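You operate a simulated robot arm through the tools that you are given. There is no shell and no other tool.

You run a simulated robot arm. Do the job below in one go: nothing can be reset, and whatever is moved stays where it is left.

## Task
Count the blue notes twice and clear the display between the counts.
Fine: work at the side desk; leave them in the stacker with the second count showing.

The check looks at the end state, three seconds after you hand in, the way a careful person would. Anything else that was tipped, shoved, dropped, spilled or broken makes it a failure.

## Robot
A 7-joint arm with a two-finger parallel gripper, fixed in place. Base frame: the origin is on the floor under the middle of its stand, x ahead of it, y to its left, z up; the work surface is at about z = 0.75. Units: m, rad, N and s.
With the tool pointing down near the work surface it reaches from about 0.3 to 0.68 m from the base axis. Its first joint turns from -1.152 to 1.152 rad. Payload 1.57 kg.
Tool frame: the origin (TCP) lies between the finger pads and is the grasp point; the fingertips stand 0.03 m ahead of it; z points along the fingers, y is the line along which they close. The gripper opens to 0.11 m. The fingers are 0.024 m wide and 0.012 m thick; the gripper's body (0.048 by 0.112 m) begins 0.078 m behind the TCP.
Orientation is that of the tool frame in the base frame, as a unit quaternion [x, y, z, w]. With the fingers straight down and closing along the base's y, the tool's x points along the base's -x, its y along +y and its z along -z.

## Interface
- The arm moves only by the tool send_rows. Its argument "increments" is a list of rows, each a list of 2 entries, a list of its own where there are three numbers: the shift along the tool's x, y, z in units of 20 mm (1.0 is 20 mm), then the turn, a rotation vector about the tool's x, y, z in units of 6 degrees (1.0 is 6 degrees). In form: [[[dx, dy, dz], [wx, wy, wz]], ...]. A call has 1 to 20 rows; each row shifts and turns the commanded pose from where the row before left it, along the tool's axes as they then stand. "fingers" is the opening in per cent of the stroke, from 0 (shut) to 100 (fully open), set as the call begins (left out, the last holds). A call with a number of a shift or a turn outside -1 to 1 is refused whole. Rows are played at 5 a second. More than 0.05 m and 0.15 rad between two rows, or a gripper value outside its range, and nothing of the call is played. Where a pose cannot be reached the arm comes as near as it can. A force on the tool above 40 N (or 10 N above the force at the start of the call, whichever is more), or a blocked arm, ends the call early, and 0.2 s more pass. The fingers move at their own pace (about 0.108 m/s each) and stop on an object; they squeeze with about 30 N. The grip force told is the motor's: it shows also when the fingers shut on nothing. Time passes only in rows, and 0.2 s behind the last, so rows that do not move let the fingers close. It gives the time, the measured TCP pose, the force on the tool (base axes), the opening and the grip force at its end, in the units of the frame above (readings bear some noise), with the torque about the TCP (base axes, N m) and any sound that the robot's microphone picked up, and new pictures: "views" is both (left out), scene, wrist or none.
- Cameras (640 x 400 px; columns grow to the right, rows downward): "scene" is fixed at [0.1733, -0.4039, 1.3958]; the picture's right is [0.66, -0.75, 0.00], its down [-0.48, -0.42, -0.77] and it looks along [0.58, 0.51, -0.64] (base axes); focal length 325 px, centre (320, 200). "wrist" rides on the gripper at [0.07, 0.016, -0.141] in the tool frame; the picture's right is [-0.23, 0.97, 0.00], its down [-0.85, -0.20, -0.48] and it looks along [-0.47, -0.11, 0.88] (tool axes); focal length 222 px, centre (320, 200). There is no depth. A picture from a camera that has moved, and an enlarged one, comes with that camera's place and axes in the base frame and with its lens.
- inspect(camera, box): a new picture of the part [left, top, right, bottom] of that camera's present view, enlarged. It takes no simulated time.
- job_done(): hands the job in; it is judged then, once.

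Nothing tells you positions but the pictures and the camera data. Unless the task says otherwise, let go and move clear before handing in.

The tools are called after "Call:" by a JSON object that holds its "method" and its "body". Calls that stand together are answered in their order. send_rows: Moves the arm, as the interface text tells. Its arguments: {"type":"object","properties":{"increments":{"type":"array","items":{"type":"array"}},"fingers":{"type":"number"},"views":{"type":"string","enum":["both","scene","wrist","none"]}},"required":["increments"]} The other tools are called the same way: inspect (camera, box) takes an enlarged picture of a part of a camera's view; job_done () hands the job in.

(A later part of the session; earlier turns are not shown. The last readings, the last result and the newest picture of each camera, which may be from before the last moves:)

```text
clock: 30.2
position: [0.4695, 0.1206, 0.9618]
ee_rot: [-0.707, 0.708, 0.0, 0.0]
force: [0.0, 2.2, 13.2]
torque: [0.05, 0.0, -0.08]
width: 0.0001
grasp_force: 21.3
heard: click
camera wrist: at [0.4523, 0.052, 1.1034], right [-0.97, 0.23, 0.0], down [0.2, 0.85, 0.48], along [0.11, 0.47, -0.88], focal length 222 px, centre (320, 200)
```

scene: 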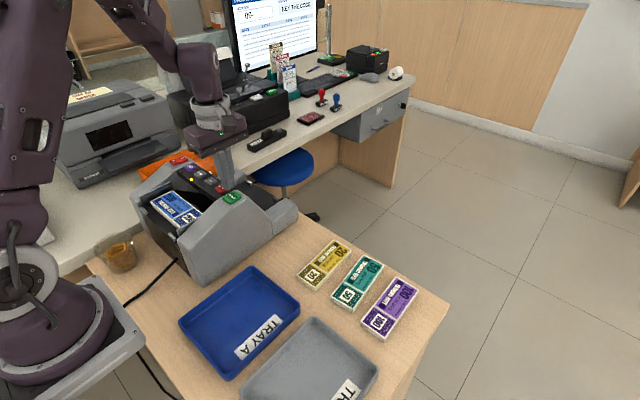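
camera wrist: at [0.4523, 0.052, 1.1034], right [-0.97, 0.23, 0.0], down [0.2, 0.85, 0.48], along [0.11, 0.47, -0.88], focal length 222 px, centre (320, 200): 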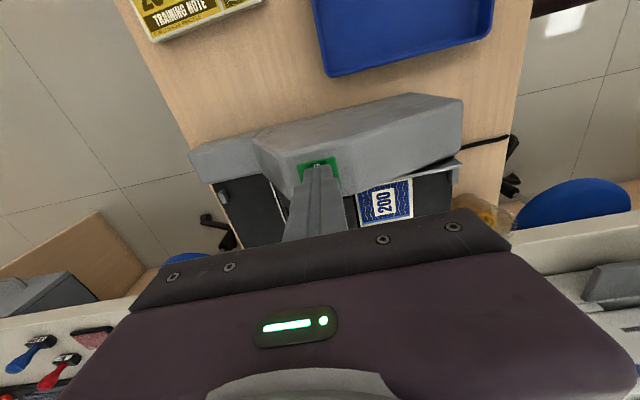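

I heard a click at 13 N, so the button went down. I'll lift off and see whether it runs.

Call:
{"method": "send_rows", "body": {"increments": [[[0, 0, -0.5], [0, 0, 0]], [[0, 0, -1], [0, 0, 0]], [[0, 0, -1], [0, 0, 0]], [[0, 0, 0], [0, 0, 0]]]}}

Call:
{"method": "inspect", "body": {"camera": "scene", "box": [120, 130, 320, 280]}}

```text
clock: 31.2
position: [0.4681, 0.1208, 1.0124]
ee_rot: [-0.707, 0.707, 0.0, 0.0]
force: [-0.3, 0.3, 0.8]
torque: [-0.01, 0.0, 0.01]
width: 0.0
grasp_force: 21.4
camera wrist: at [0.4523, 0.0513, 1.1544], right [-0.97, 0.23, 0.0], down [0.2, 0.86, 0.48], along [0.11, 0.47, -0.88], focal length 222 px, centre (320, 200)
```

scene: 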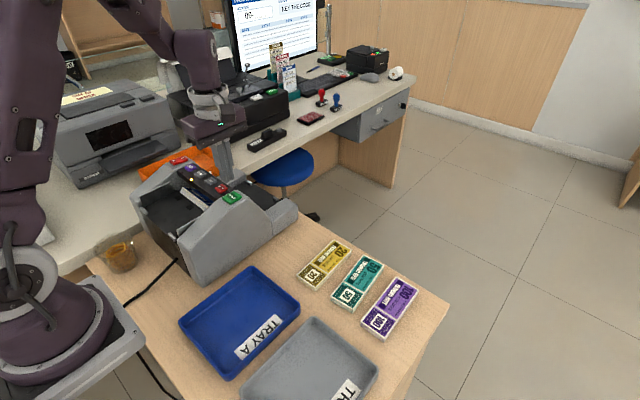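
wrist: 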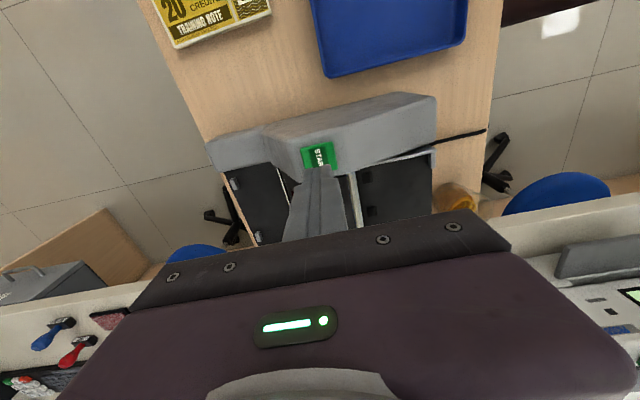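

```text
2.67 times, centred on (220, 205) of scene
camera zoom: at [0.1733, -0.4039, 1.3958], right [0.66, -0.75, 0.0], down [-0.48, -0.42, -0.77], along [0.58, 0.51, -0.64], focal length 867 px, centre (587, 187)
```

zoom: 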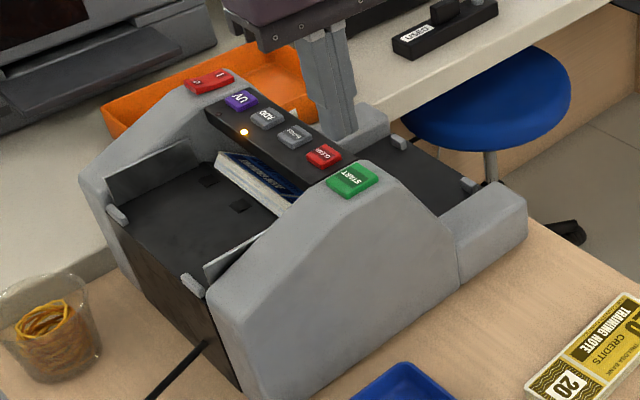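

The notes are being drawn in. I'll move to where the wrist camera can see the stacker and display.

Call:
{"method": "send_rows", "body": {"increments": [[[0, 0, -1], [0, 0, 0]], [[-0.3, -0.93, -0.2], [0, 0, 0]], [[-0.3, -0.93, -0.2], [0, 0, 0]], [[-0.3, -0.93, -0.2], [0, 0, 0]], [[-0.3, -0.93, -0.2], [0, 0, 0]], [[-0.3, -0.93, -0.2], [0, 0, 0]], [[-0.3, -0.93, -0.2], [0, 0, 0]], [[-0.3, -0.93, -0.2], [0, 0, 0]], [[0, 0, 0], [0, 0, 0]]]}}

Call:
{"method": "inspect", "body": {"camera": "scene", "box": [120, 130, 320, 280]}}

Call:
{"method": "inspect", "body": {"camera": "wrist", "box": [200, 50, 460, 230]}}

```text
clock: 33.2
position: [0.5979, 0.1633, 1.0606]
ee_rot: [0.707, -0.707, -0.001, 0.0]
force: [0.4, -0.7, 0.0]
torque: [0.0, 0.0, 0.01]
width: 0.0
grasp_force: 21.2
camera wrist: at [0.5823, 0.0934, 1.2024], right [-0.97, 0.23, 0.0], down [0.2, 0.86, 0.48], along [0.11, 0.47, -0.88], focal length 222 px, centre (320, 200)
```

scene: 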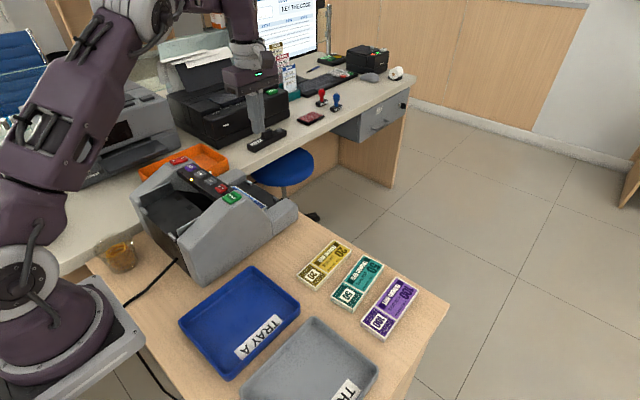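
wrist: 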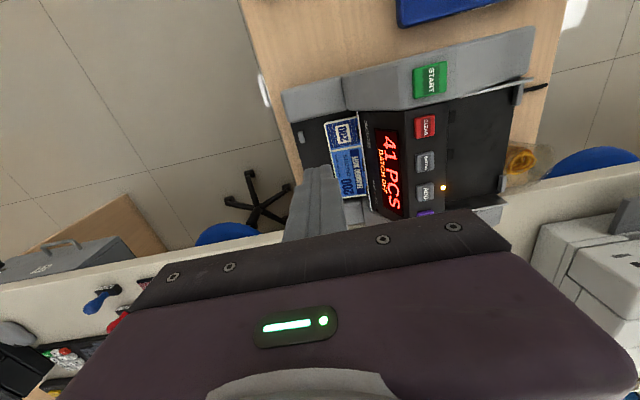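

```text
2.67 times, centred on (220, 205) of scene
camera zoom: at [0.1733, -0.4039, 1.3958], right [0.66, -0.75, 0.0], down [-0.48, -0.42, -0.77], along [0.58, 0.51, -0.64], focal length 867 px, centre (587, 187)
```

zoom: 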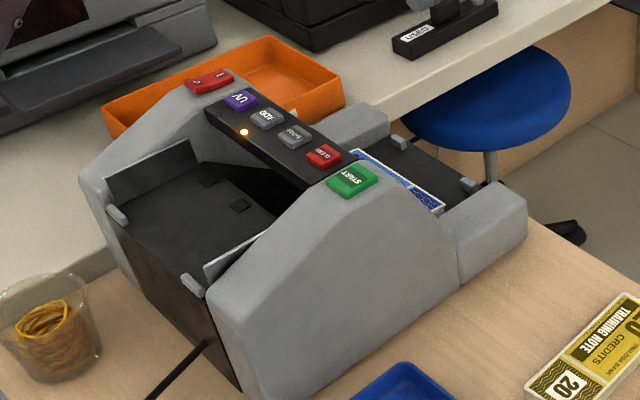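

```text
2.22 times, centred on (330, 140) of wrist
camera zoom: at [0.5823, 0.0934, 1.2024], right [-0.97, 0.23, 0.0], down [0.2, 0.86, 0.48], along [0.11, 0.47, -0.88], focal length 494 px, centre (298, 333)
```

zoom: 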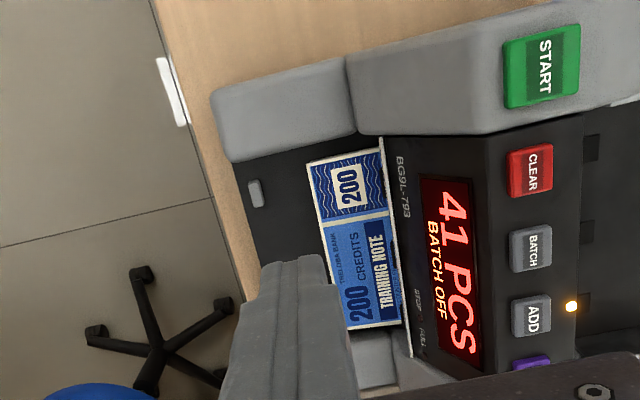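

The display reads 41 PCS and the notes lie in the stacker, close to the lip under the display. I'll shift toward +x for a clearer look and to confirm the count has settled.

Call:
{"method": "send_rows", "body": {"increments": [[[0.5, 0, -1], [0, 0, 0]], [[0.5, 0, -1], [0, 0, 0]], [[0.5, 0, 0], [0, 0, 0]], [[0.5, 0, 0], [0, 0, 0]], [[0, 0, 0], [0, 0, 0]], [[0, 0, 0], [0, 0, 0]]]}}

Call:
{"method": "inspect", "body": {"camera": "wrist", "box": [220, 80, 480, 240]}}

Call:
{"method": "inspect", "body": {"camera": "scene", "box": [210, 160, 310, 230]}}

```text
clock: 34.6
position: [0.5982, 0.1221, 1.0992]
ee_rot: [-0.707, 0.707, 0.001, 0.0]
force: [-0.1, -0.4, 0.0]
torque: [0.02, -0.01, 0.02]
width: 0.0
grasp_force: 21.2
camera wrist: at [0.5825, 0.0534, 1.2418], right [-0.97, 0.23, 0.0], down [0.2, 0.85, 0.48], along [0.11, 0.47, -0.88], focal length 222 px, centre (320, 200)
```

scene: 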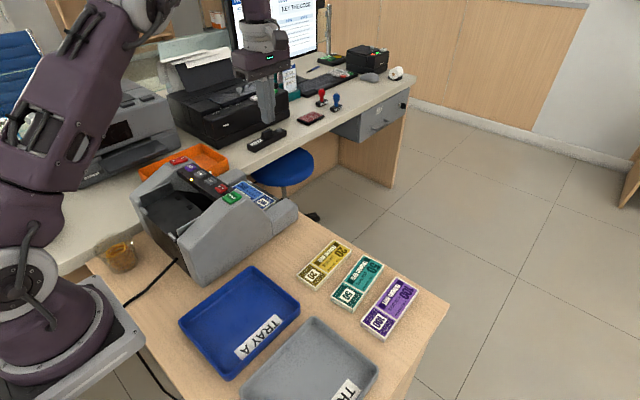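
wrist: 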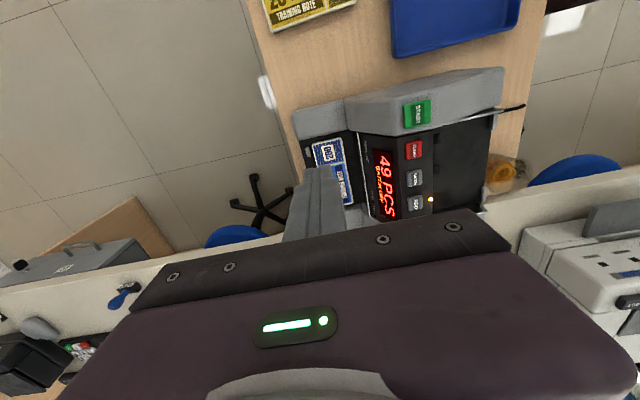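

```text
2.46 times, centred on (350, 160) of wrist
camera zoom: at [0.5825, 0.0534, 1.2418], right [-0.97, 0.23, 0.0], down [0.2, 0.85, 0.48], along [0.11, 0.47, -0.88], focal length 547 px, centre (246, 298)
```

zoom: 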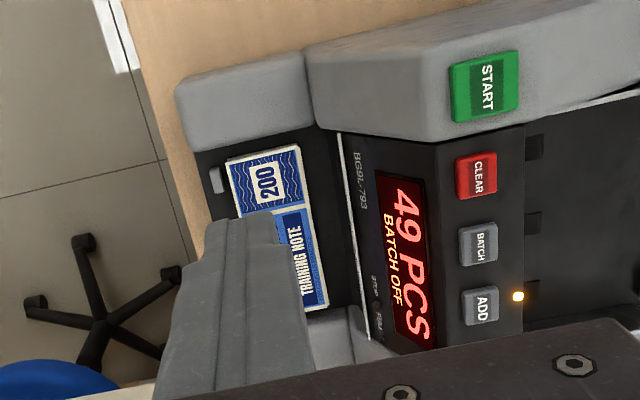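

```text
5.71 times, centred on (260, 195) of scene
camera zoom: at [0.1733, -0.4039, 1.3958], right [0.66, -0.75, 0.0], down [-0.48, -0.42, -0.77], along [0.58, 0.51, -0.64], focal length 1858 px, centre (663, 229)
```

zoom: 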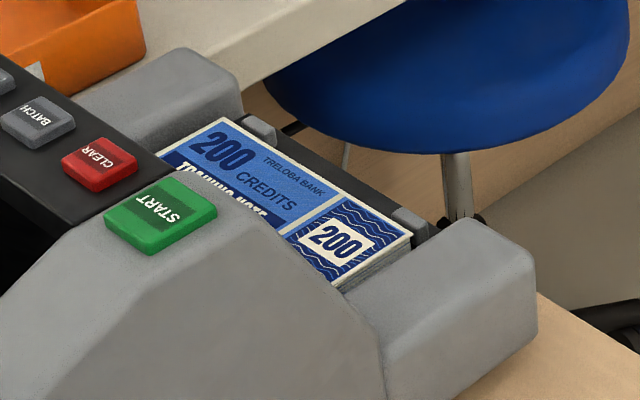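

The count is still climbing (49) and the bundle has slid out against the front pegs. I'll wait for it to settle.

Call:
{"method": "send_rows", "body": {"increments": [[[0, 0, 0], [0, 0, 0]], [[0, 0, 0], [0, 0, 0]], [[0, 0, 0], [0, 0, 0]], [[0, 0, 0], [0, 0, 0]], [[0, 0, 0], [0, 0, 0]], [[0, 0, 0], [0, 0, 0]], [[0, 0, 0], [0, 0, 0]], [[0, 0, 0], [0, 0, 0]], [[0, 0, 0], [0, 0, 0]], [[0, 0, 0], [0, 0, 0]]]}}

Call:
{"method": "inspect", "body": {"camera": "wrist", "box": [280, 80, 480, 220]}}

Call:
{"method": "inspect", "body": {"camera": "scene", "box": [210, 160, 310, 230]}}

```text
clock: 36.8
position: [0.5993, 0.1222, 1.1001]
ee_rot: [0.707, -0.707, 0.0, 0.0]
force: [0.2, 0.6, 0.4]
torque: [-0.01, -0.01, -0.02]
width: 0.0
grasp_force: 21.3
camera wrist: at [0.5825, 0.0535, 1.2418], right [-0.97, 0.23, 0.0], down [0.2, 0.85, 0.48], along [0.11, 0.47, -0.88], focal length 222 px, centre (320, 200)
```

scene: 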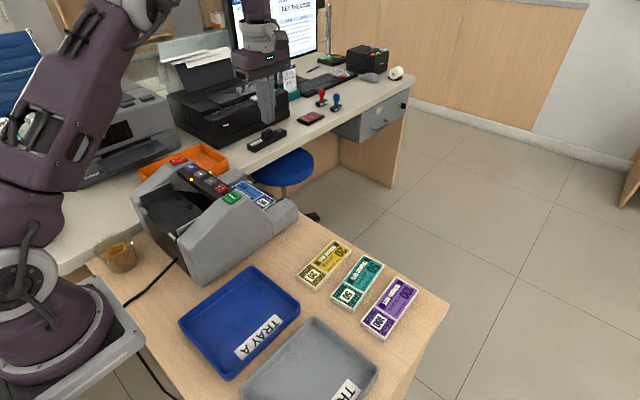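
wrist: 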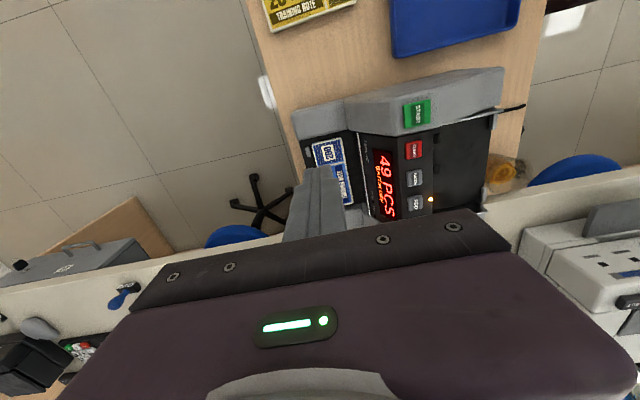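

```text
2.86 times, centred on (380, 150) of wrist
camera zoom: at [0.5825, 0.0535, 1.2418], right [-0.97, 0.23, 0.0], down [0.2, 0.85, 0.48], along [0.11, 0.47, -0.88], focal length 635 px, centre (149, 343)
```

zoom: 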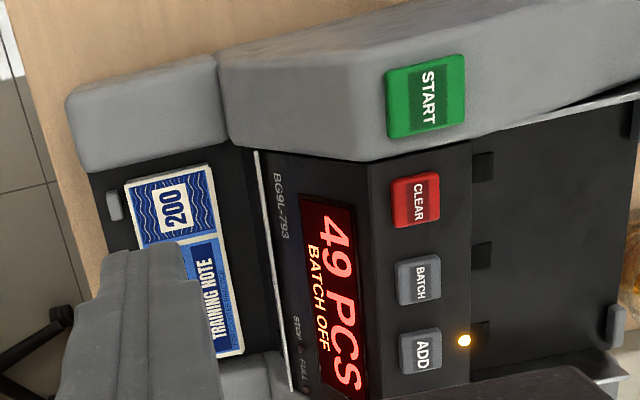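

```text
5.71 times, centred on (260, 195) of scene
camera zoom: at [0.1733, -0.4039, 1.3958], right [0.66, -0.75, 0.0], down [-0.48, -0.42, -0.77], along [0.58, 0.51, -0.64], focal length 1858 px, centre (663, 229)
```

zoom: 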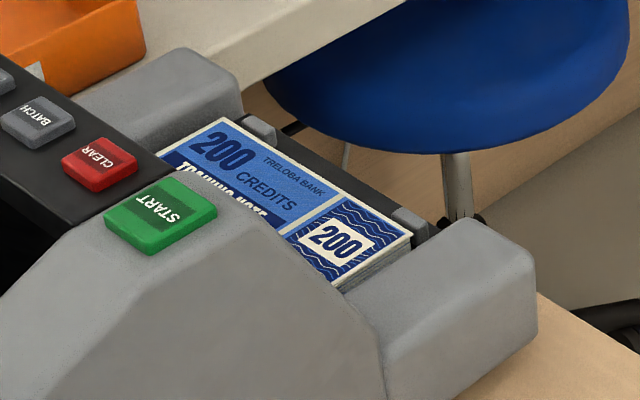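

The first count is final at 49 PCS. I'll move over CLEAR at (0.475, 0.169) to zero the display.

Call:
{"method": "send_rows", "body": {"increments": [[[-0.335, 0.886, 0.5], [0, 0, 0]], [[-0.335, 0.886, 0.6], [0, 0, 0]], [[-0.335, 0.886, 0.6], [0, 0, 0]], [[-0.335, 0.886, 0.6], [0, 0, 0]], [[-0.335, 0.886, 0.6], [0, 0, 0]], [[-0.335, 0.886, 0.6], [0, 0, 0]], [[-0.335, 0.886, 0.6], [0, 0, 0]], [[0, 0, 1], [0, 0, 0]], [[0, 0, 0], [0, 0, 0]]]}}

Call:
{"method": "inspect", "body": {"camera": "wrist", "box": [220, 80, 420, 220]}}

Call:
{"method": "inspect", "body": {"camera": "scene", "box": [150, 120, 310, 240]}}

```text
clock: 38.8
position: [0.4765, 0.1698, 0.9974]
ee_rot: [0.707, -0.707, 0.0, 0.0]
force: [0.9, -0.4, -0.5]
torque: [-0.01, 0.05, -0.03]
width: 0.0
grasp_force: 20.8
camera wrist: at [0.4598, 0.1007, 1.1401], right [-0.97, 0.23, 0.0], down [0.2, 0.86, 0.48], along [0.11, 0.47, -0.88], focal length 222 px, centre (320, 200)
```

scene: 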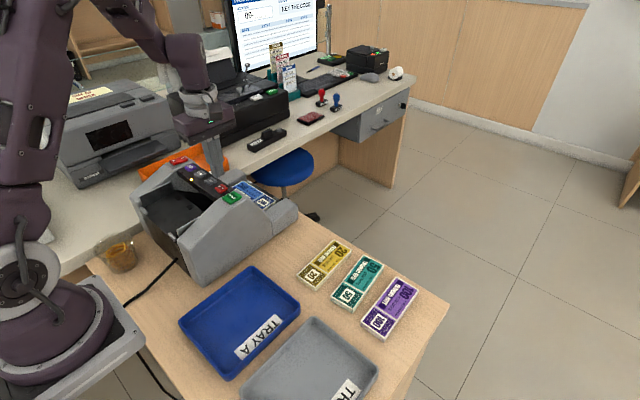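
wrist: 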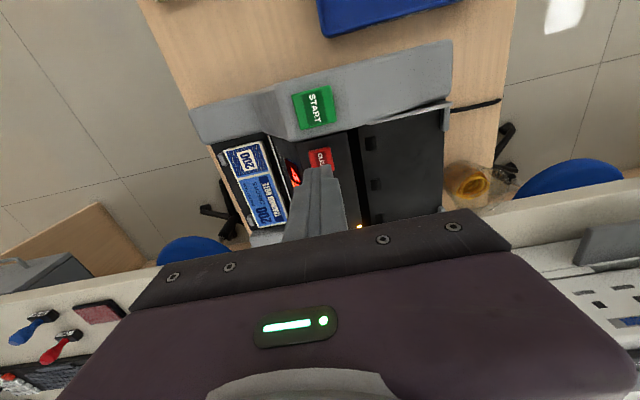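

```text
2.86 times, centred on (320, 150) of wrist
camera zoom: at [0.4598, 0.1007, 1.1401], right [-0.97, 0.23, 0.0], down [0.2, 0.86, 0.48], along [0.11, 0.47, -0.88], focal length 635 px, centre (320, 343)
```

zoom: 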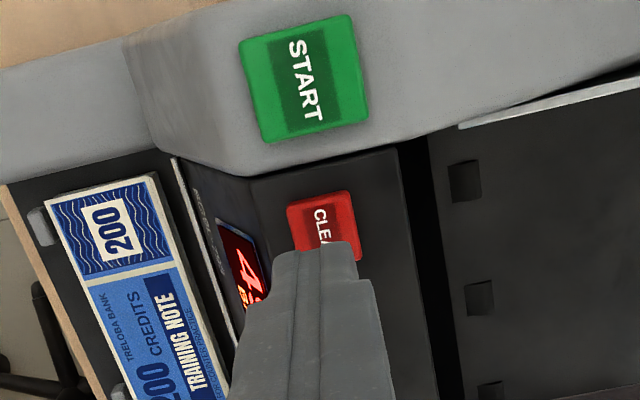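

```text
3.33 times, centred on (230, 180) of scene
camera zoom: at [0.1733, -0.4039, 1.3958], right [0.66, -0.75, 0.0], down [-0.48, -0.42, -0.77], along [0.58, 0.51, -0.64], focal length 1084 px, centre (620, 267)
```

zoom: 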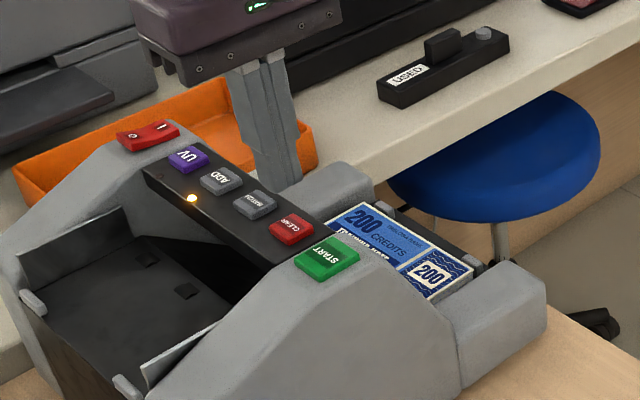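

The fingertips are centred over CLEAR. I'll press gently.

Call:
{"method": "send_rows", "body": {"increments": [[[0, 0, 0.5], [0, 0, 0]], [[0, 0, 0.5], [0, 0, 0]], [[0, 0, 0.5], [0, 0, 0]], [[0, 0, 0.2], [0, 0, 0]], [[0, 0, 0.1], [0, 0, 0]], [[0, 0, 0.1], [0, 0, 0]]], "views": "none"}}

```text
clock: 40.2
position: [0.4759, 0.17, 0.961]
ee_rot: [0.707, -0.707, 0.0, -0.001]
force: [2.3, 1.0, 12.0]
torque: [0.0, -0.08, 0.04]
width: 0.0
grasp_force: 21.2
heard: click
```

I heard a click at 12 N. I'll lift off and move back out to read the display.

Call:
{"method": "send_rows", "body": {"increments": [[[0, 0, -0.5], [0, 0, 0]], [[0, 0, -1], [0, 0, 0]], [[0, 0, -1], [0, 0, 0]], [[0, 0, -1], [0, 0, 0]], [[0.3, -0.9, -0.5], [0, 0, 0]], [[0.3, -0.9, -0.5], [0, 0, 0]], [[0.3, -0.9, -0.5], [0, 0, 0]], [[0.3, -0.9, -0.5], [0, 0, 0]], [[0.3, -0.9, -0.5], [0, 0, 0]], [[0.3, -0.9, -0.5], [0, 0, 0]], [[0.3, -0.9, 0], [0, 0, 0]], [[0, 0, 0], [0, 0, 0]]]}}

Call:
{"method": "inspect", "body": {"camera": "wrist", "box": [280, 80, 480, 220]}}

Call:
{"method": "inspect", "body": {"camera": "scene", "box": [210, 160, 310, 230]}}

```text
clock: 42.8
position: [0.5993, 0.1269, 1.0899]
ee_rot: [0.708, -0.707, 0.001, 0.0]
force: [0.1, -0.4, 0.6]
torque: [0.03, -0.03, 0.01]
width: 0.0
grasp_force: 21.6
camera wrist: at [0.5837, 0.0585, 1.2316], right [-0.97, 0.23, 0.0], down [0.2, 0.86, 0.48], along [0.11, 0.47, -0.88], focal length 222 px, centre (320, 200)
```

scene: 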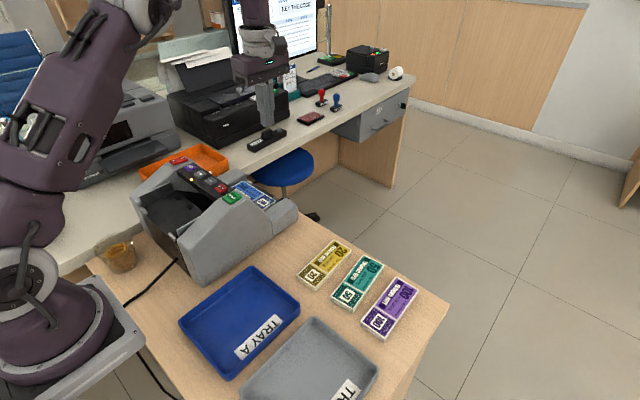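
wrist: 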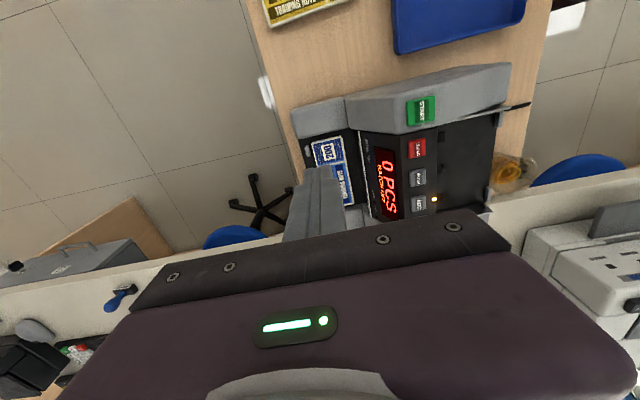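

```text
2.86 times, centred on (380, 150) of wrist
camera zoom: at [0.5837, 0.0585, 1.2316], right [-0.97, 0.23, 0.0], down [0.2, 0.86, 0.48], along [0.11, 0.47, -0.88], focal length 635 px, centre (149, 343)
```

zoom: 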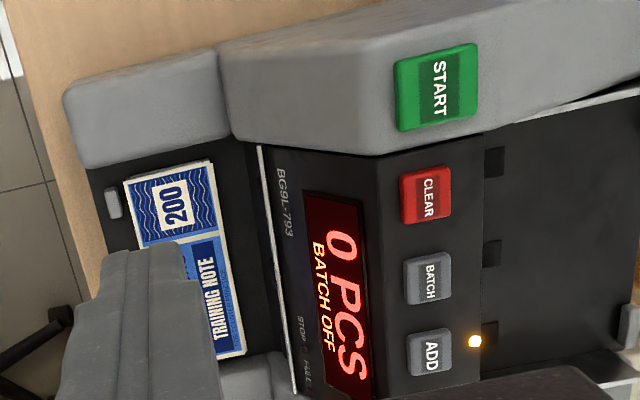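

```text
5.71 times, centred on (260, 195) of scene
camera zoom: at [0.1733, -0.4039, 1.3958], right [0.66, -0.75, 0.0], down [-0.48, -0.42, -0.77], along [0.58, 0.51, -0.64], focal length 1858 px, centre (663, 229)
```

zoom: 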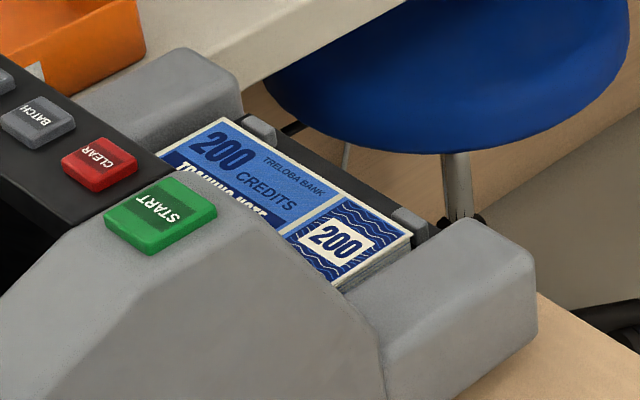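

The display is back to 0 PCS. The notes rest against the pegs with the centre at about (0.597, 0.238) and the top at z 0.80, and the lip at x 0.539 leaves room for a finger behind them. I'll open and move above them.

Call:
{"method": "send_rows", "body": {"increments": [[[-0.91, 0.02, 0], [0, 0, 0]], [[-0.91, 0.02, 0], [0, 0, 0]], [[-0.91, 0.02, 0], [0, 0, 0]], [[-0.91, 0.02, 0], [0, 0, 0]], [[-0.91, 0.02, 0], [0, 0, 0]], [[-0.91, 0.02, 0], [0, 0, 0]], [[0, 0, 1], [0, 0, 0]], [[0, 0, 1], [0, 0, 0]], [[0, 0, 1], [0, 0, 0]], [[0, 0, 1], [0, 0, 0]], [[0, 0, 1], [0, 0, 0]], [[0, 0, 1], [0, 0, 0]], [[0, 0, 1], [0, 0, 0]], [[0, 0, 0], [0, 0, 0]]], "fingers": 63}}

Call:
{"method": "inspect", "body": {"camera": "wrist", "box": [200, 60, 440, 240]}}

Call:
{"method": "inspect", "body": {"camera": "scene", "box": [190, 110, 330, 230]}}

```text
clock: 45.8
position: [0.5974, 0.2355, 0.9495]
ee_rot: [-0.706, 0.708, 0.0, 0.0]
force: [-0.5, 0.1, 0.3]
torque: [-0.03, 0.0, 0.02]
width: 0.0692
grasp_force: 0.1
camera wrist: at [0.5811, 0.1667, 1.0917], right [-0.97, 0.23, 0.0], down [0.2, 0.85, 0.48], along [0.11, 0.47, -0.88], focal length 222 px, centre (320, 200)
```

scene: 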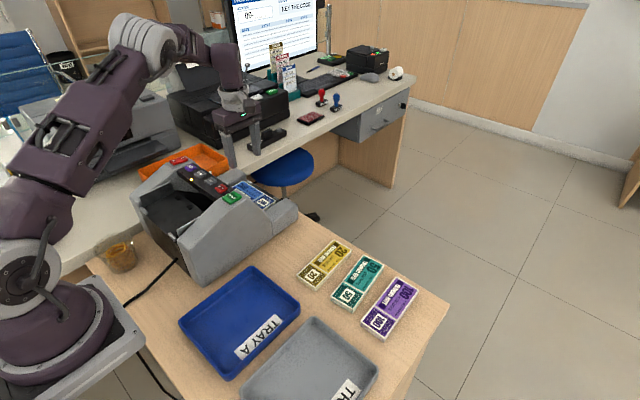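
wrist: 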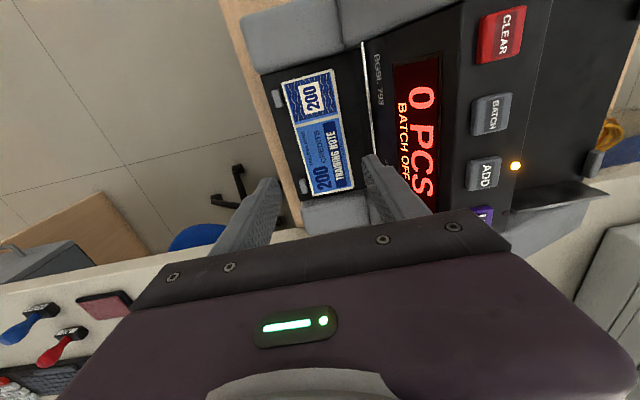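

```text
2.22 times, centred on (320, 150) of wrist
camera zoom: at [0.5811, 0.1667, 1.0917], right [-0.97, 0.23, 0.0], down [0.2, 0.85, 0.48], along [0.11, 0.47, -0.88], focal length 494 px, centre (320, 311)
```

zoom: 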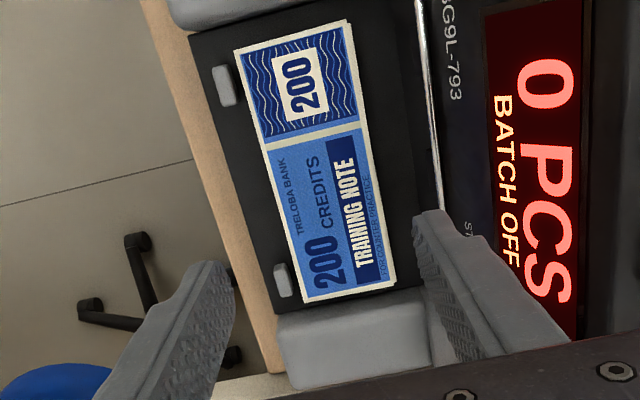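

```text
3.33 times, centred on (260, 170) of scene
camera zoom: at [0.1733, -0.4039, 1.3958], right [0.66, -0.75, 0.0], down [-0.48, -0.42, -0.77], along [0.58, 0.51, -0.64], focal length 1084 px, centre (520, 300)
```

zoom: 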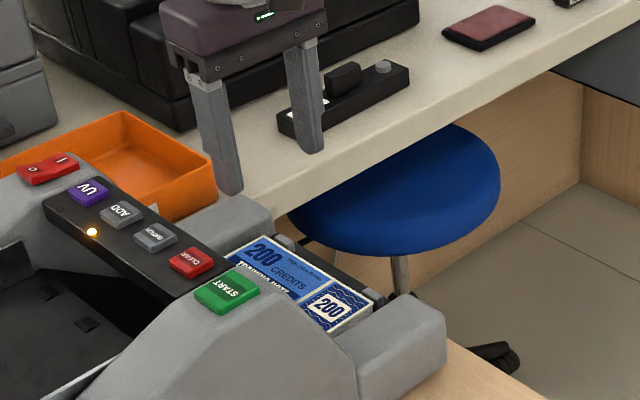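

The bundle centre agrees to within 2 mm. I'll lower carefully, keeping the rear finger between the lip and the bundle.

Call:
{"method": "send_rows", "body": {"increments": [[[0, 0.07, 1], [0, 0, 0]], [[0, 0, 1], [0, 0, 0]], [[0, 0, 1], [0, 0, 0]], [[0, 0, 1], [0, 0, 0]], [[0, 0, 0.8], [0, 0, 0]], [[0, 0, 0], [0, 0, 0]]]}}

Call:
{"method": "inspect", "body": {"camera": "wrist", "box": [200, 60, 440, 240]}}

Call:
{"method": "inspect", "body": {"camera": "scene", "box": [190, 110, 330, 230]}}

```text
clock: 47.2
position: [0.5954, 0.2359, 0.8525]
ee_rot: [0.708, -0.707, 0.0, 0.0]
force: [-0.9, -0.1, -0.7]
torque: [-0.01, 0.01, -0.04]
width: 0.0691
grasp_force: 0.0
camera wrist: at [0.5801, 0.1667, 0.9953], right [-0.97, 0.23, 0.0], down [0.2, 0.86, 0.48], along [0.11, 0.47, -0.88], focal length 222 px, centre (320, 200)
```

scene: 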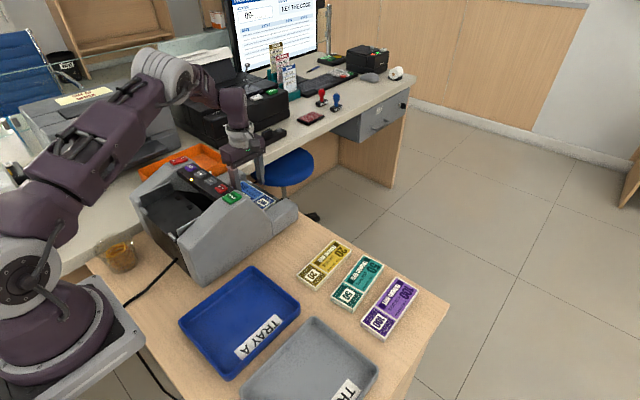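
wrist: 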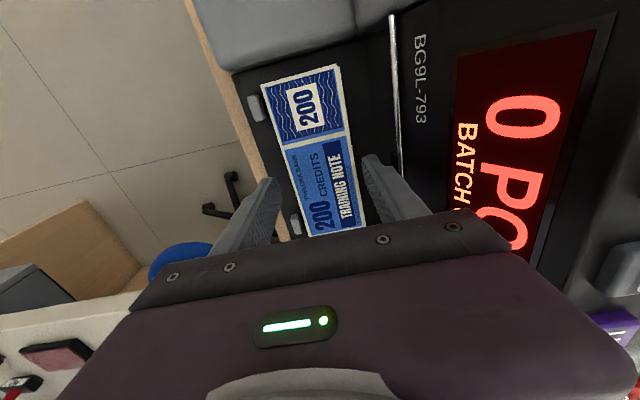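

```text
2.22 times, centred on (320, 150) of wrist
camera zoom: at [0.5801, 0.1667, 0.9953], right [-0.97, 0.23, 0.0], down [0.2, 0.86, 0.48], along [0.11, 0.47, -0.88], focal length 494 px, centre (320, 311)
```

zoom: 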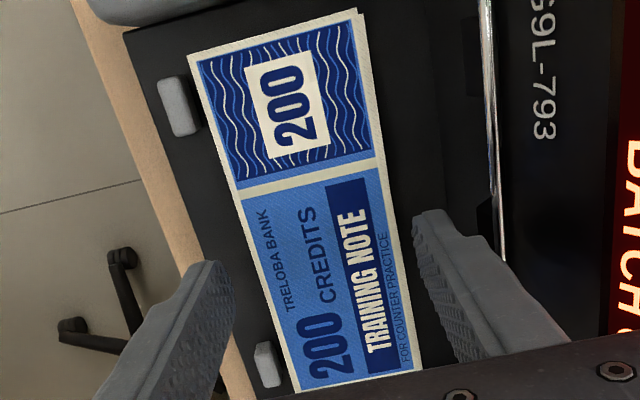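

```text
3.33 times, centred on (260, 170) of scene
camera zoom: at [0.1733, -0.4039, 1.3958], right [0.66, -0.75, 0.0], down [-0.48, -0.42, -0.77], along [0.58, 0.51, -0.64], focal length 1084 px, centre (520, 300)
```

zoom: 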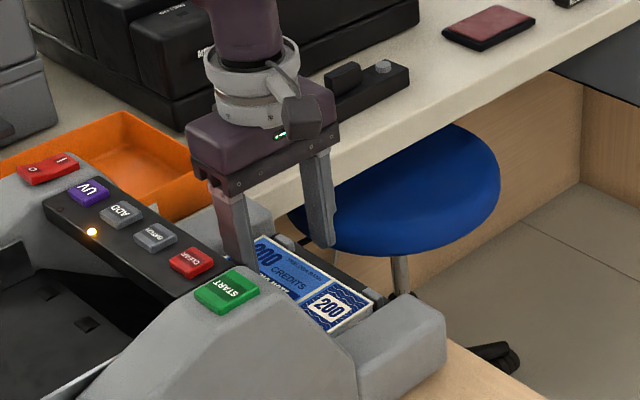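

The clearances are 3–6 mm a side, so I'll centre by 1.5 mm, lower the last 28 mm and close.

Call:
{"method": "send_rows", "body": {"increments": [[[0, 0.07, 0.5], [0, 0, 0]], [[0, 0, 0.5], [0, 0, 0]], [[0, 0, 0.3], [0, 0, 0]], [[0, 0, 0.1], [0, 0, 0]], [[0, 0, 0], [0, 0, 0]]]}}

Call:
{"method": "inspect", "body": {"camera": "wrist", "box": [200, 60, 440, 240]}}

Call:
{"method": "inspect", "body": {"camera": "scene", "box": [210, 150, 310, 230]}}

```text
clock: 48.4
position: [0.5959, 0.2369, 0.8251]
ee_rot: [0.707, -0.707, 0.0, 0.0]
force: [-0.1, -0.2, 0.8]
torque: [0.0, -0.01, 0.0]
width: 0.0695
grasp_force: 0.1
camera wrist: at [0.58, 0.1674, 0.9674], right [-0.97, 0.23, 0.0], down [0.2, 0.85, 0.48], along [0.11, 0.47, -0.88], focal length 222 px, centre (320, 200)
```

scene: 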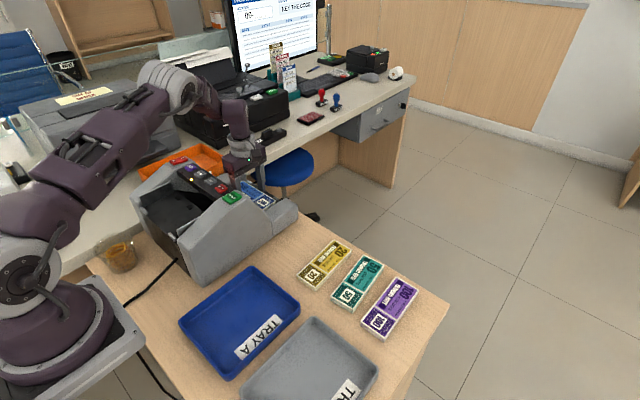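
wrist: 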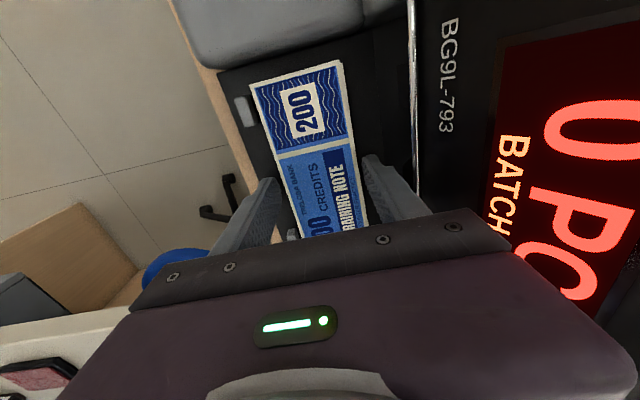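

```text
2.22 times, centred on (320, 150) of wrist
camera zoom: at [0.58, 0.1674, 0.9674], right [-0.97, 0.23, 0.0], down [0.2, 0.85, 0.48], along [0.11, 0.47, -0.88], focal length 494 px, centre (320, 311)
```

zoom: 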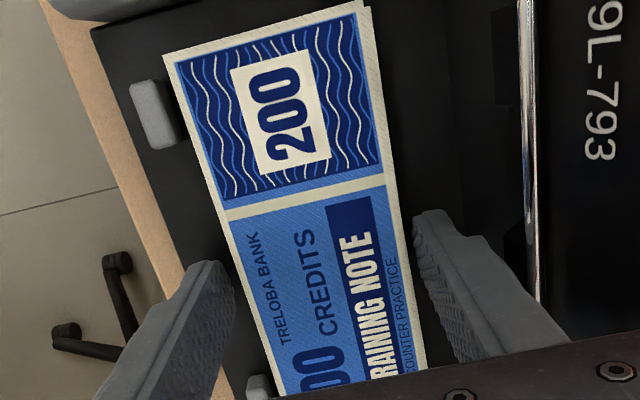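

```text
5.00 times, centred on (260, 190) of scene
camera zoom: at [0.1733, -0.4039, 1.3958], right [0.66, -0.75, 0.0], down [-0.48, -0.42, -0.77], along [0.58, 0.51, -0.64], focal length 1626 px, centre (620, 250)
```

zoom: 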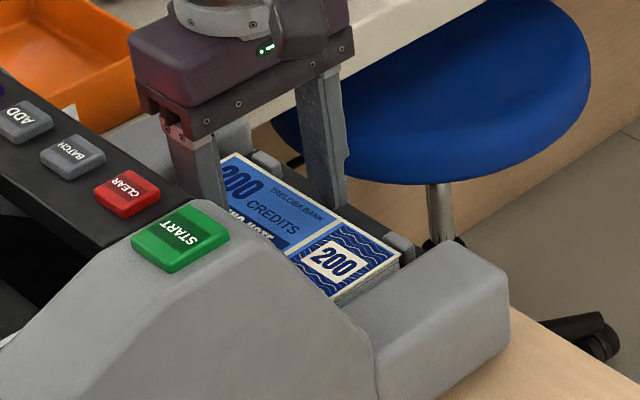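

The front fingertip passes behind the bundle's top edge, so the depth is right. I'll close on it.

Call:
{"method": "send_rows", "body": {"increments": [[[0, 0, 0], [0, 0, 0]], [[0, 0, 0], [0, 0, 0]], [[0, 0, 0], [0, 0, 0]]], "fingers": 40, "views": "none"}}

Call:
{"method": "send_rows", "body": {"increments": [[[0, 0, -0.3], [0, 0, 0]], [[0, 0, -0.5], [0, 0, 0]], [[0, 0, -0.7], [0, 0, 0]], [[0, 0, 0], [0, 0, 0]]]}}

Call:
{"method": "inspect", "body": {"camera": "scene", "box": [210, 130, 310, 230]}}

```text
clock: 49.2
position: [0.5962, 0.2364, 0.827]
ee_rot: [-0.707, 0.707, 0.0, 0.0]
force: [0.2, -0.7, -0.3]
torque: [0.02, 0.02, 0.01]
width: 0.0592
grasp_force: 30.2
```

```text
clock: 50.2
position: [0.5957, 0.2372, 0.8564]
ee_rot: [0.707, -0.707, 0.0, -0.001]
force: [0.3, -0.2, -0.3]
torque: [0.01, -0.01, 0.0]
width: 0.0592
grasp_force: 30.1
camera wrist: at [0.5799, 0.167, 0.9981], right [-0.97, 0.23, 0.0], down [0.2, 0.85, 0.48], along [0.11, 0.47, -0.88], focal length 222 px, centre (320, 200)
```

scene: 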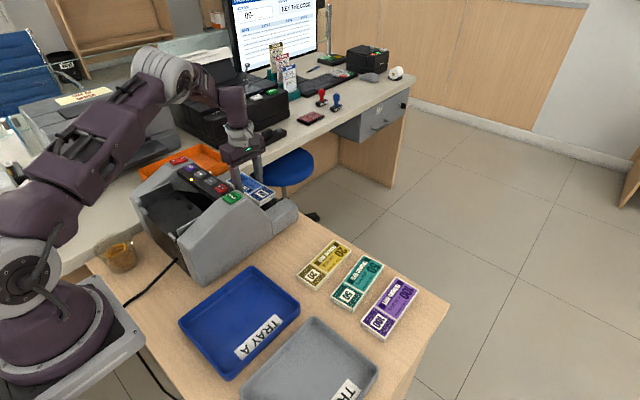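
wrist: 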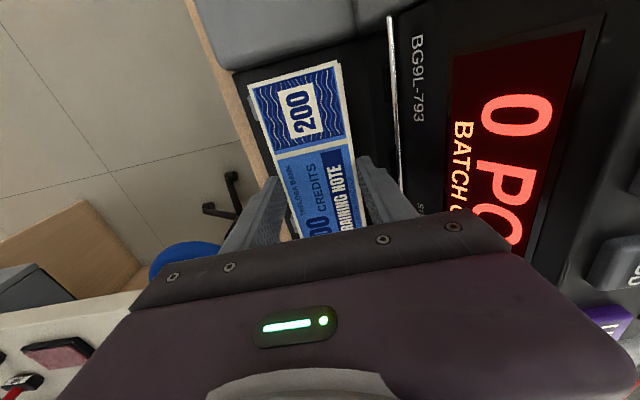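

```text
4.00 times, centred on (260, 180) of scene
camera zoom: at [0.1733, -0.4039, 1.3958], right [0.66, -0.75, 0.0], down [-0.48, -0.42, -0.77], along [0.58, 0.51, -0.64], focal length 1300 px, centre (560, 280)
```

zoom: 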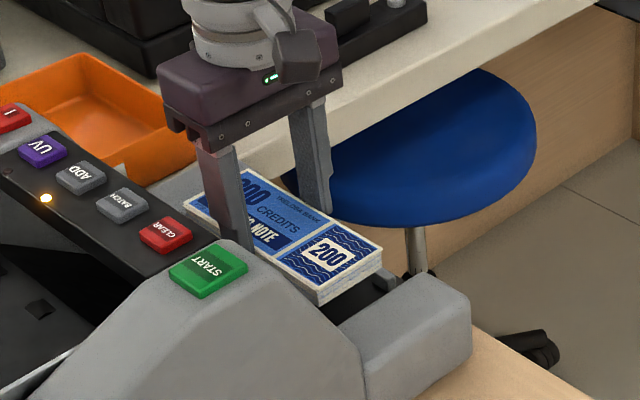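

The bundle is lifted cleanly. I'll raise it straight up and carry it back over the hopper.

Call:
{"method": "send_rows", "body": {"increments": [[[0, 0, -1], [0, 0, 0]], [[0, 0, -1], [0, 0, 0]], [[0, 0, -1], [0, 0, 0]], [[0, 0, -1], [0, 0, 0]], [[0, 0, -1], [0, 0, 0]], [[0, 0, -1], [0, 0, 0]], [[0, 0, -1], [0, 0, 0]], [[0, 0, -1], [0, 0, 0]], [[0, 0, -1], [0, 0, 0]], [[0, 0, 0], [0, 0, 0]]], "views": "none"}}

Call:
{"method": "send_rows", "body": {"increments": [[[0.008, 0.955, 0], [0, 0, 0]], [[0.008, 0.955, 0], [0, 0, 0]], [[0.008, 0.955, 0], [0, 0, 0]], [[0.008, 0.955, 0], [0, 0, 0]], [[0.008, 0.955, 0], [0, 0, 0]], [[0.008, 0.955, 0], [0, 0, 0]], [[0.008, 0.955, 0], [0, 0, 0]], [[0.008, 0.955, 0], [0, 0, 0]], [[0.008, 0.955, 0], [0, 0, 0]], [[0.008, 0.955, 0], [0, 0, 0]], [[0.008, 0.955, 0], [0, 0, 0]], [[0, 0, 1], [0, 0, 0]], [[0, 0, 1], [0, 0, 0]], [[0, 0, 1], [0, 0, 0]], [[0, 0, 1], [0, 0, 0]], [[0, 0, 0], [0, 0, 0]]]}}

Call:
{"method": "inspect", "body": {"camera": "scene", "box": [120, 110, 280, 230]}}

Call:
{"method": "inspect", "body": {"camera": "wrist", "box": [160, 20, 420, 220]}}

```text
clock: 52.4
position: [0.5933, 0.2359, 1.0354]
ee_rot: [-0.707, 0.707, 0.0, 0.0]
force: [-0.5, 0.0, -1.4]
torque: [-0.01, 0.04, 0.02]
width: 0.0591
grasp_force: 30.0
```

```text
clock: 55.8
position: [0.3855, 0.2355, 0.9565]
ee_rot: [-0.707, 0.707, 0.0, 0.0]
force: [-0.5, -0.1, -0.1]
torque: [-0.02, 0.0, 0.01]
width: 0.0592
grasp_force: 29.9
camera wrist: at [0.3699, 0.1653, 1.0976], right [-0.97, 0.23, 0.0], down [0.2, 0.86, 0.48], along [0.11, 0.47, -0.88], focal length 222 px, centre (320, 200)
```

scene: 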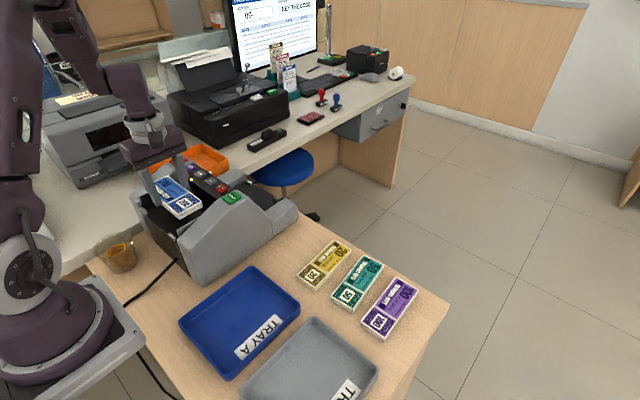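
wrist: 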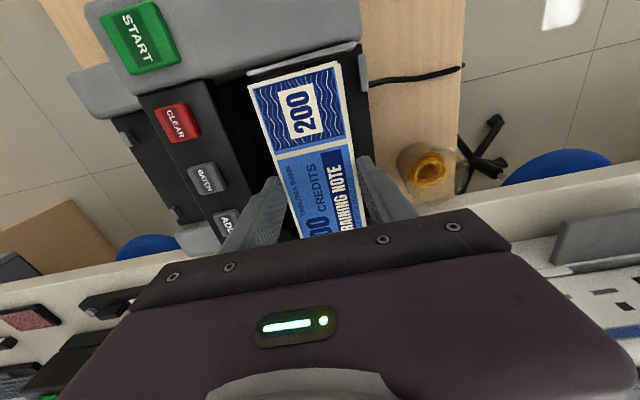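

```text
3.33 times, centred on (200, 170) of scene
camera zoom: at [0.1733, -0.4039, 1.3958], right [0.66, -0.75, 0.0], down [-0.48, -0.42, -0.77], along [0.58, 0.51, -0.64], focal length 1084 px, centre (720, 300)
```

zoom: 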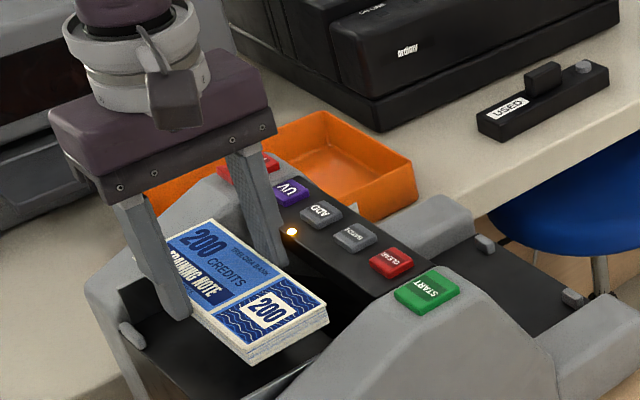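

```text
2.00 times, centred on (290, 120) of wrist
camera zoom: at [0.3699, 0.1653, 1.0976], right [-0.97, 0.23, 0.0], down [0.2, 0.86, 0.48], along [0.11, 0.47, -0.88], focal length 444 px, centre (380, 360)
```

zoom: 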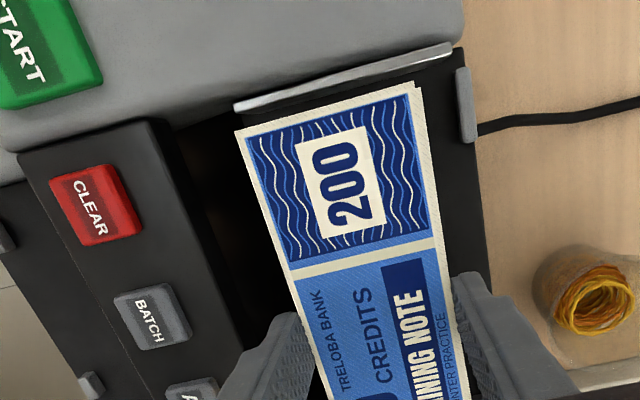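

The bundle is centred again over the hopper. I'll lower it with a 1.5 mm correction and then check.

Call:
{"method": "send_rows", "body": {"increments": [[[-0.07, 0, 0.5], [0, 0, 0]], [[0, 0, 0.6], [0, 0, 0]], [[0, 0, 0.6], [0, 0, 0]], [[0, 0, 0.3], [0, 0, 0]], [[0, 0, 0.1], [0, 0, 0]], [[0, 0, 0.1], [0, 0, 0]], [[0, 0, 0], [0, 0, 0]]]}}

Call:
{"method": "inspect", "body": {"camera": "scene", "box": [120, 110, 280, 230]}}

Call:
{"method": "inspect", "body": {"camera": "wrist", "box": [160, 20, 420, 220]}}

```text
clock: 57.4
position: [0.3859, 0.2346, 0.9128]
ee_rot: [-0.707, 0.708, 0.0, 0.0]
force: [0.3, -0.2, 0.8]
torque: [0.01, -0.01, 0.01]
width: 0.0589
grasp_force: 30.1
camera wrist: at [0.3694, 0.167, 1.054], right [-0.97, 0.23, 0.0], down [0.2, 0.85, 0.48], along [0.11, 0.47, -0.88], focal length 222 px, centre (320, 200)
```

scene: 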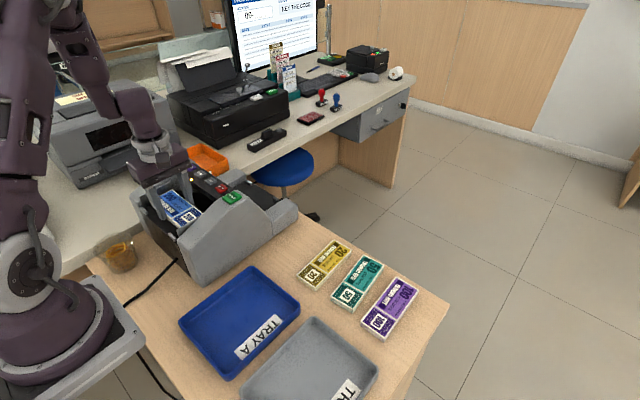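
wrist: 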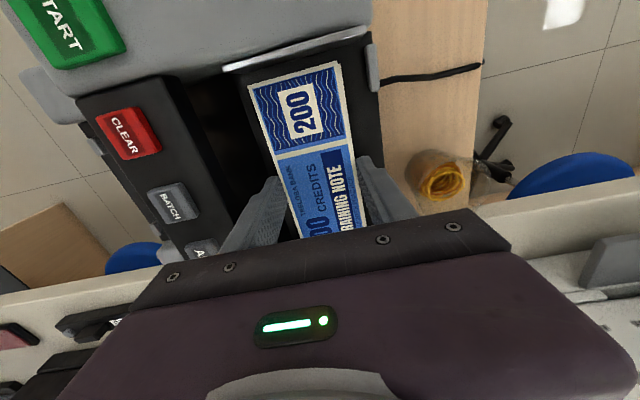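

```text
3.33 times, centred on (200, 170) of scene
camera zoom: at [0.1733, -0.4039, 1.3958], right [0.66, -0.75, 0.0], down [-0.48, -0.42, -0.77], along [0.58, 0.51, -0.64], focal length 1084 px, centre (720, 300)
```

zoom: 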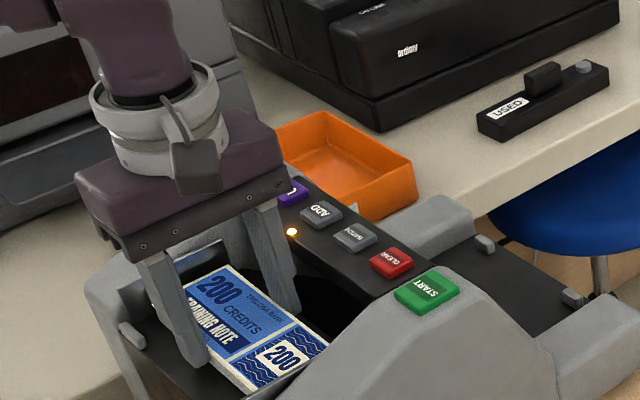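

```text
2.00 times, centred on (290, 120) of wrist
camera zoom: at [0.3694, 0.167, 1.054], right [-0.97, 0.23, 0.0], down [0.2, 0.85, 0.48], along [0.11, 0.47, -0.88], focal length 444 px, centre (380, 360)
```

zoom: 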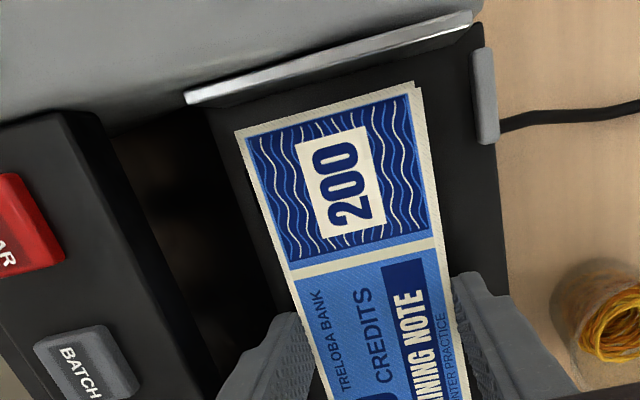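

The placement matches the first one. I'll release.

Call:
{"method": "send_rows", "body": {"increments": [[[0, 0, 0.1], [0, 0, 0]], [[0, 0, 0], [0, 0, 0]]], "views": "none"}}

Call:
{"method": "send_rows", "body": {"increments": [[[0, 0, 0], [0, 0, 0]], [[0, 0, 0], [0, 0, 0]]], "fingers": 62, "views": "none"}}

Call:
{"method": "send_rows", "body": {"increments": [[[0, 0, -0.5], [0, 0, 0]], [[0, 0, -0.5], [0, 0, 0]], [[0, 0, -1], [0, 0, 0]], [[0, 0, -1], [0, 0, 0]], [[0, 0, -1], [0, 0, 0]], [[0, 0, -1], [0, 0, 0]], [[0, 0, -1], [0, 0, 0]], [[0, 0, 0], [0, 0, 0]]]}}

Call:
{"method": "inspect", "body": {"camera": "scene", "box": [120, 130, 320, 280]}}

Call:
{"method": "inspect", "body": {"camera": "wrist", "box": [130, 0, 430, 220]}}

```text
clock: 58.0
position: [0.3853, 0.2363, 0.9114]
ee_rot: [-0.707, 0.707, 0.0, 0.0]
force: [-0.2, 0.2, 12.5]
torque: [-0.06, 0.17, 0.02]
width: 0.0589
grasp_force: 30.4
```

```text
clock: 58.6
position: [0.3851, 0.236, 0.9108]
ee_rot: [0.707, -0.707, 0.0, 0.0]
force: [-1.0, 0.3, -0.2]
torque: [0.01, -0.02, -0.01]
width: 0.0684
grasp_force: 0.0
```

```text
clock: 60.4
position: [0.3844, 0.2361, 1.0302]
ee_rot: [-0.707, 0.708, 0.001, 0.001]
force: [0.6, -0.4, 0.6]
torque: [-0.04, 0.02, -0.01]
width: 0.0681
grasp_force: 0.0
camera wrist: at [0.3693, 0.1674, 1.1715], right [-0.97, 0.23, 0.0], down [0.2, 0.85, 0.48], along [0.11, 0.47, -0.88], focal length 222 px, centre (320, 200)
```

scene: 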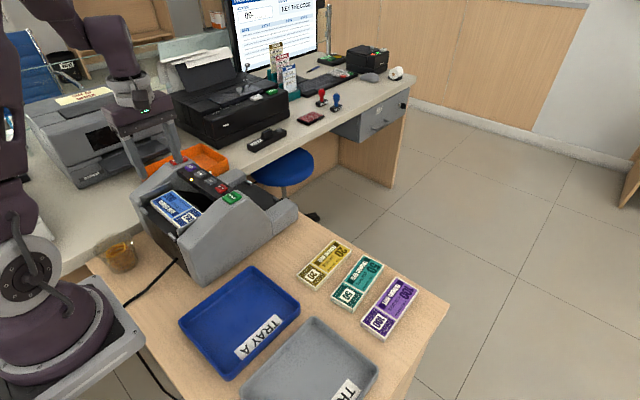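
wrist: 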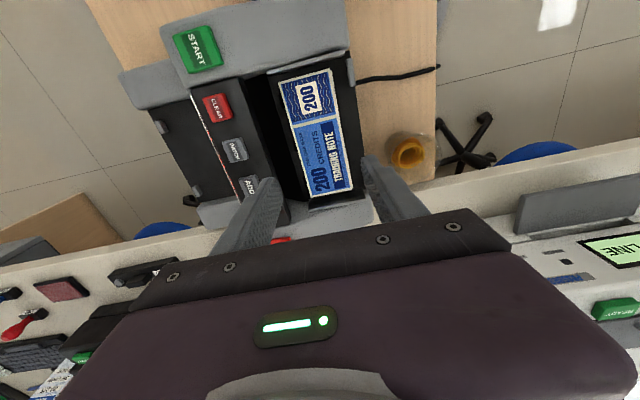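

```text
2.67 times, centred on (220, 205) of scene
camera zoom: at [0.1733, -0.4039, 1.3958], right [0.66, -0.75, 0.0], down [-0.48, -0.42, -0.77], along [0.58, 0.51, -0.64], focal length 867 px, centre (587, 187)
```

zoom: 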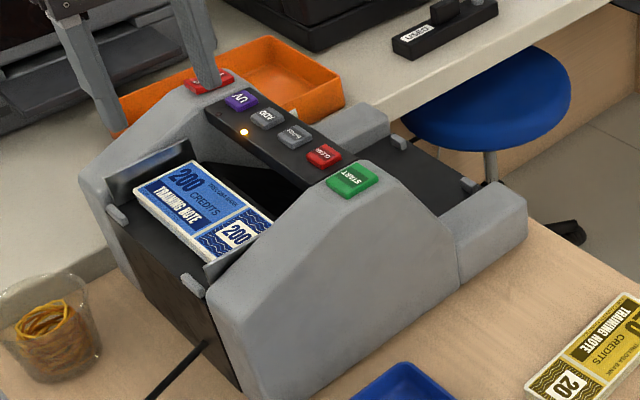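

```text
1.82 times, centred on (280, 110) of wrist
camera zoom: at [0.3693, 0.1674, 1.1715], right [-0.97, 0.23, 0.0], down [0.2, 0.85, 0.48], along [0.11, 0.47, -0.88], focal length 404 px, centre (393, 364)
```

zoom: 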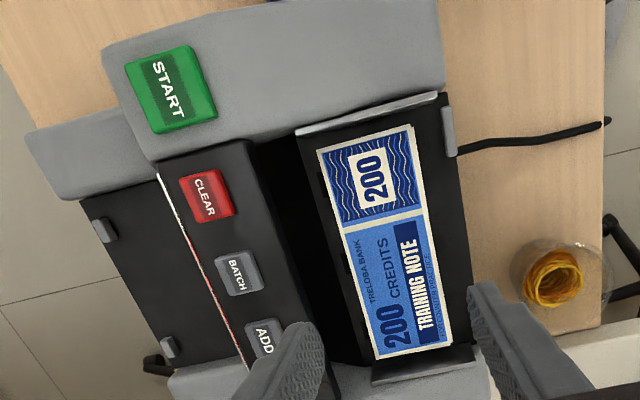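

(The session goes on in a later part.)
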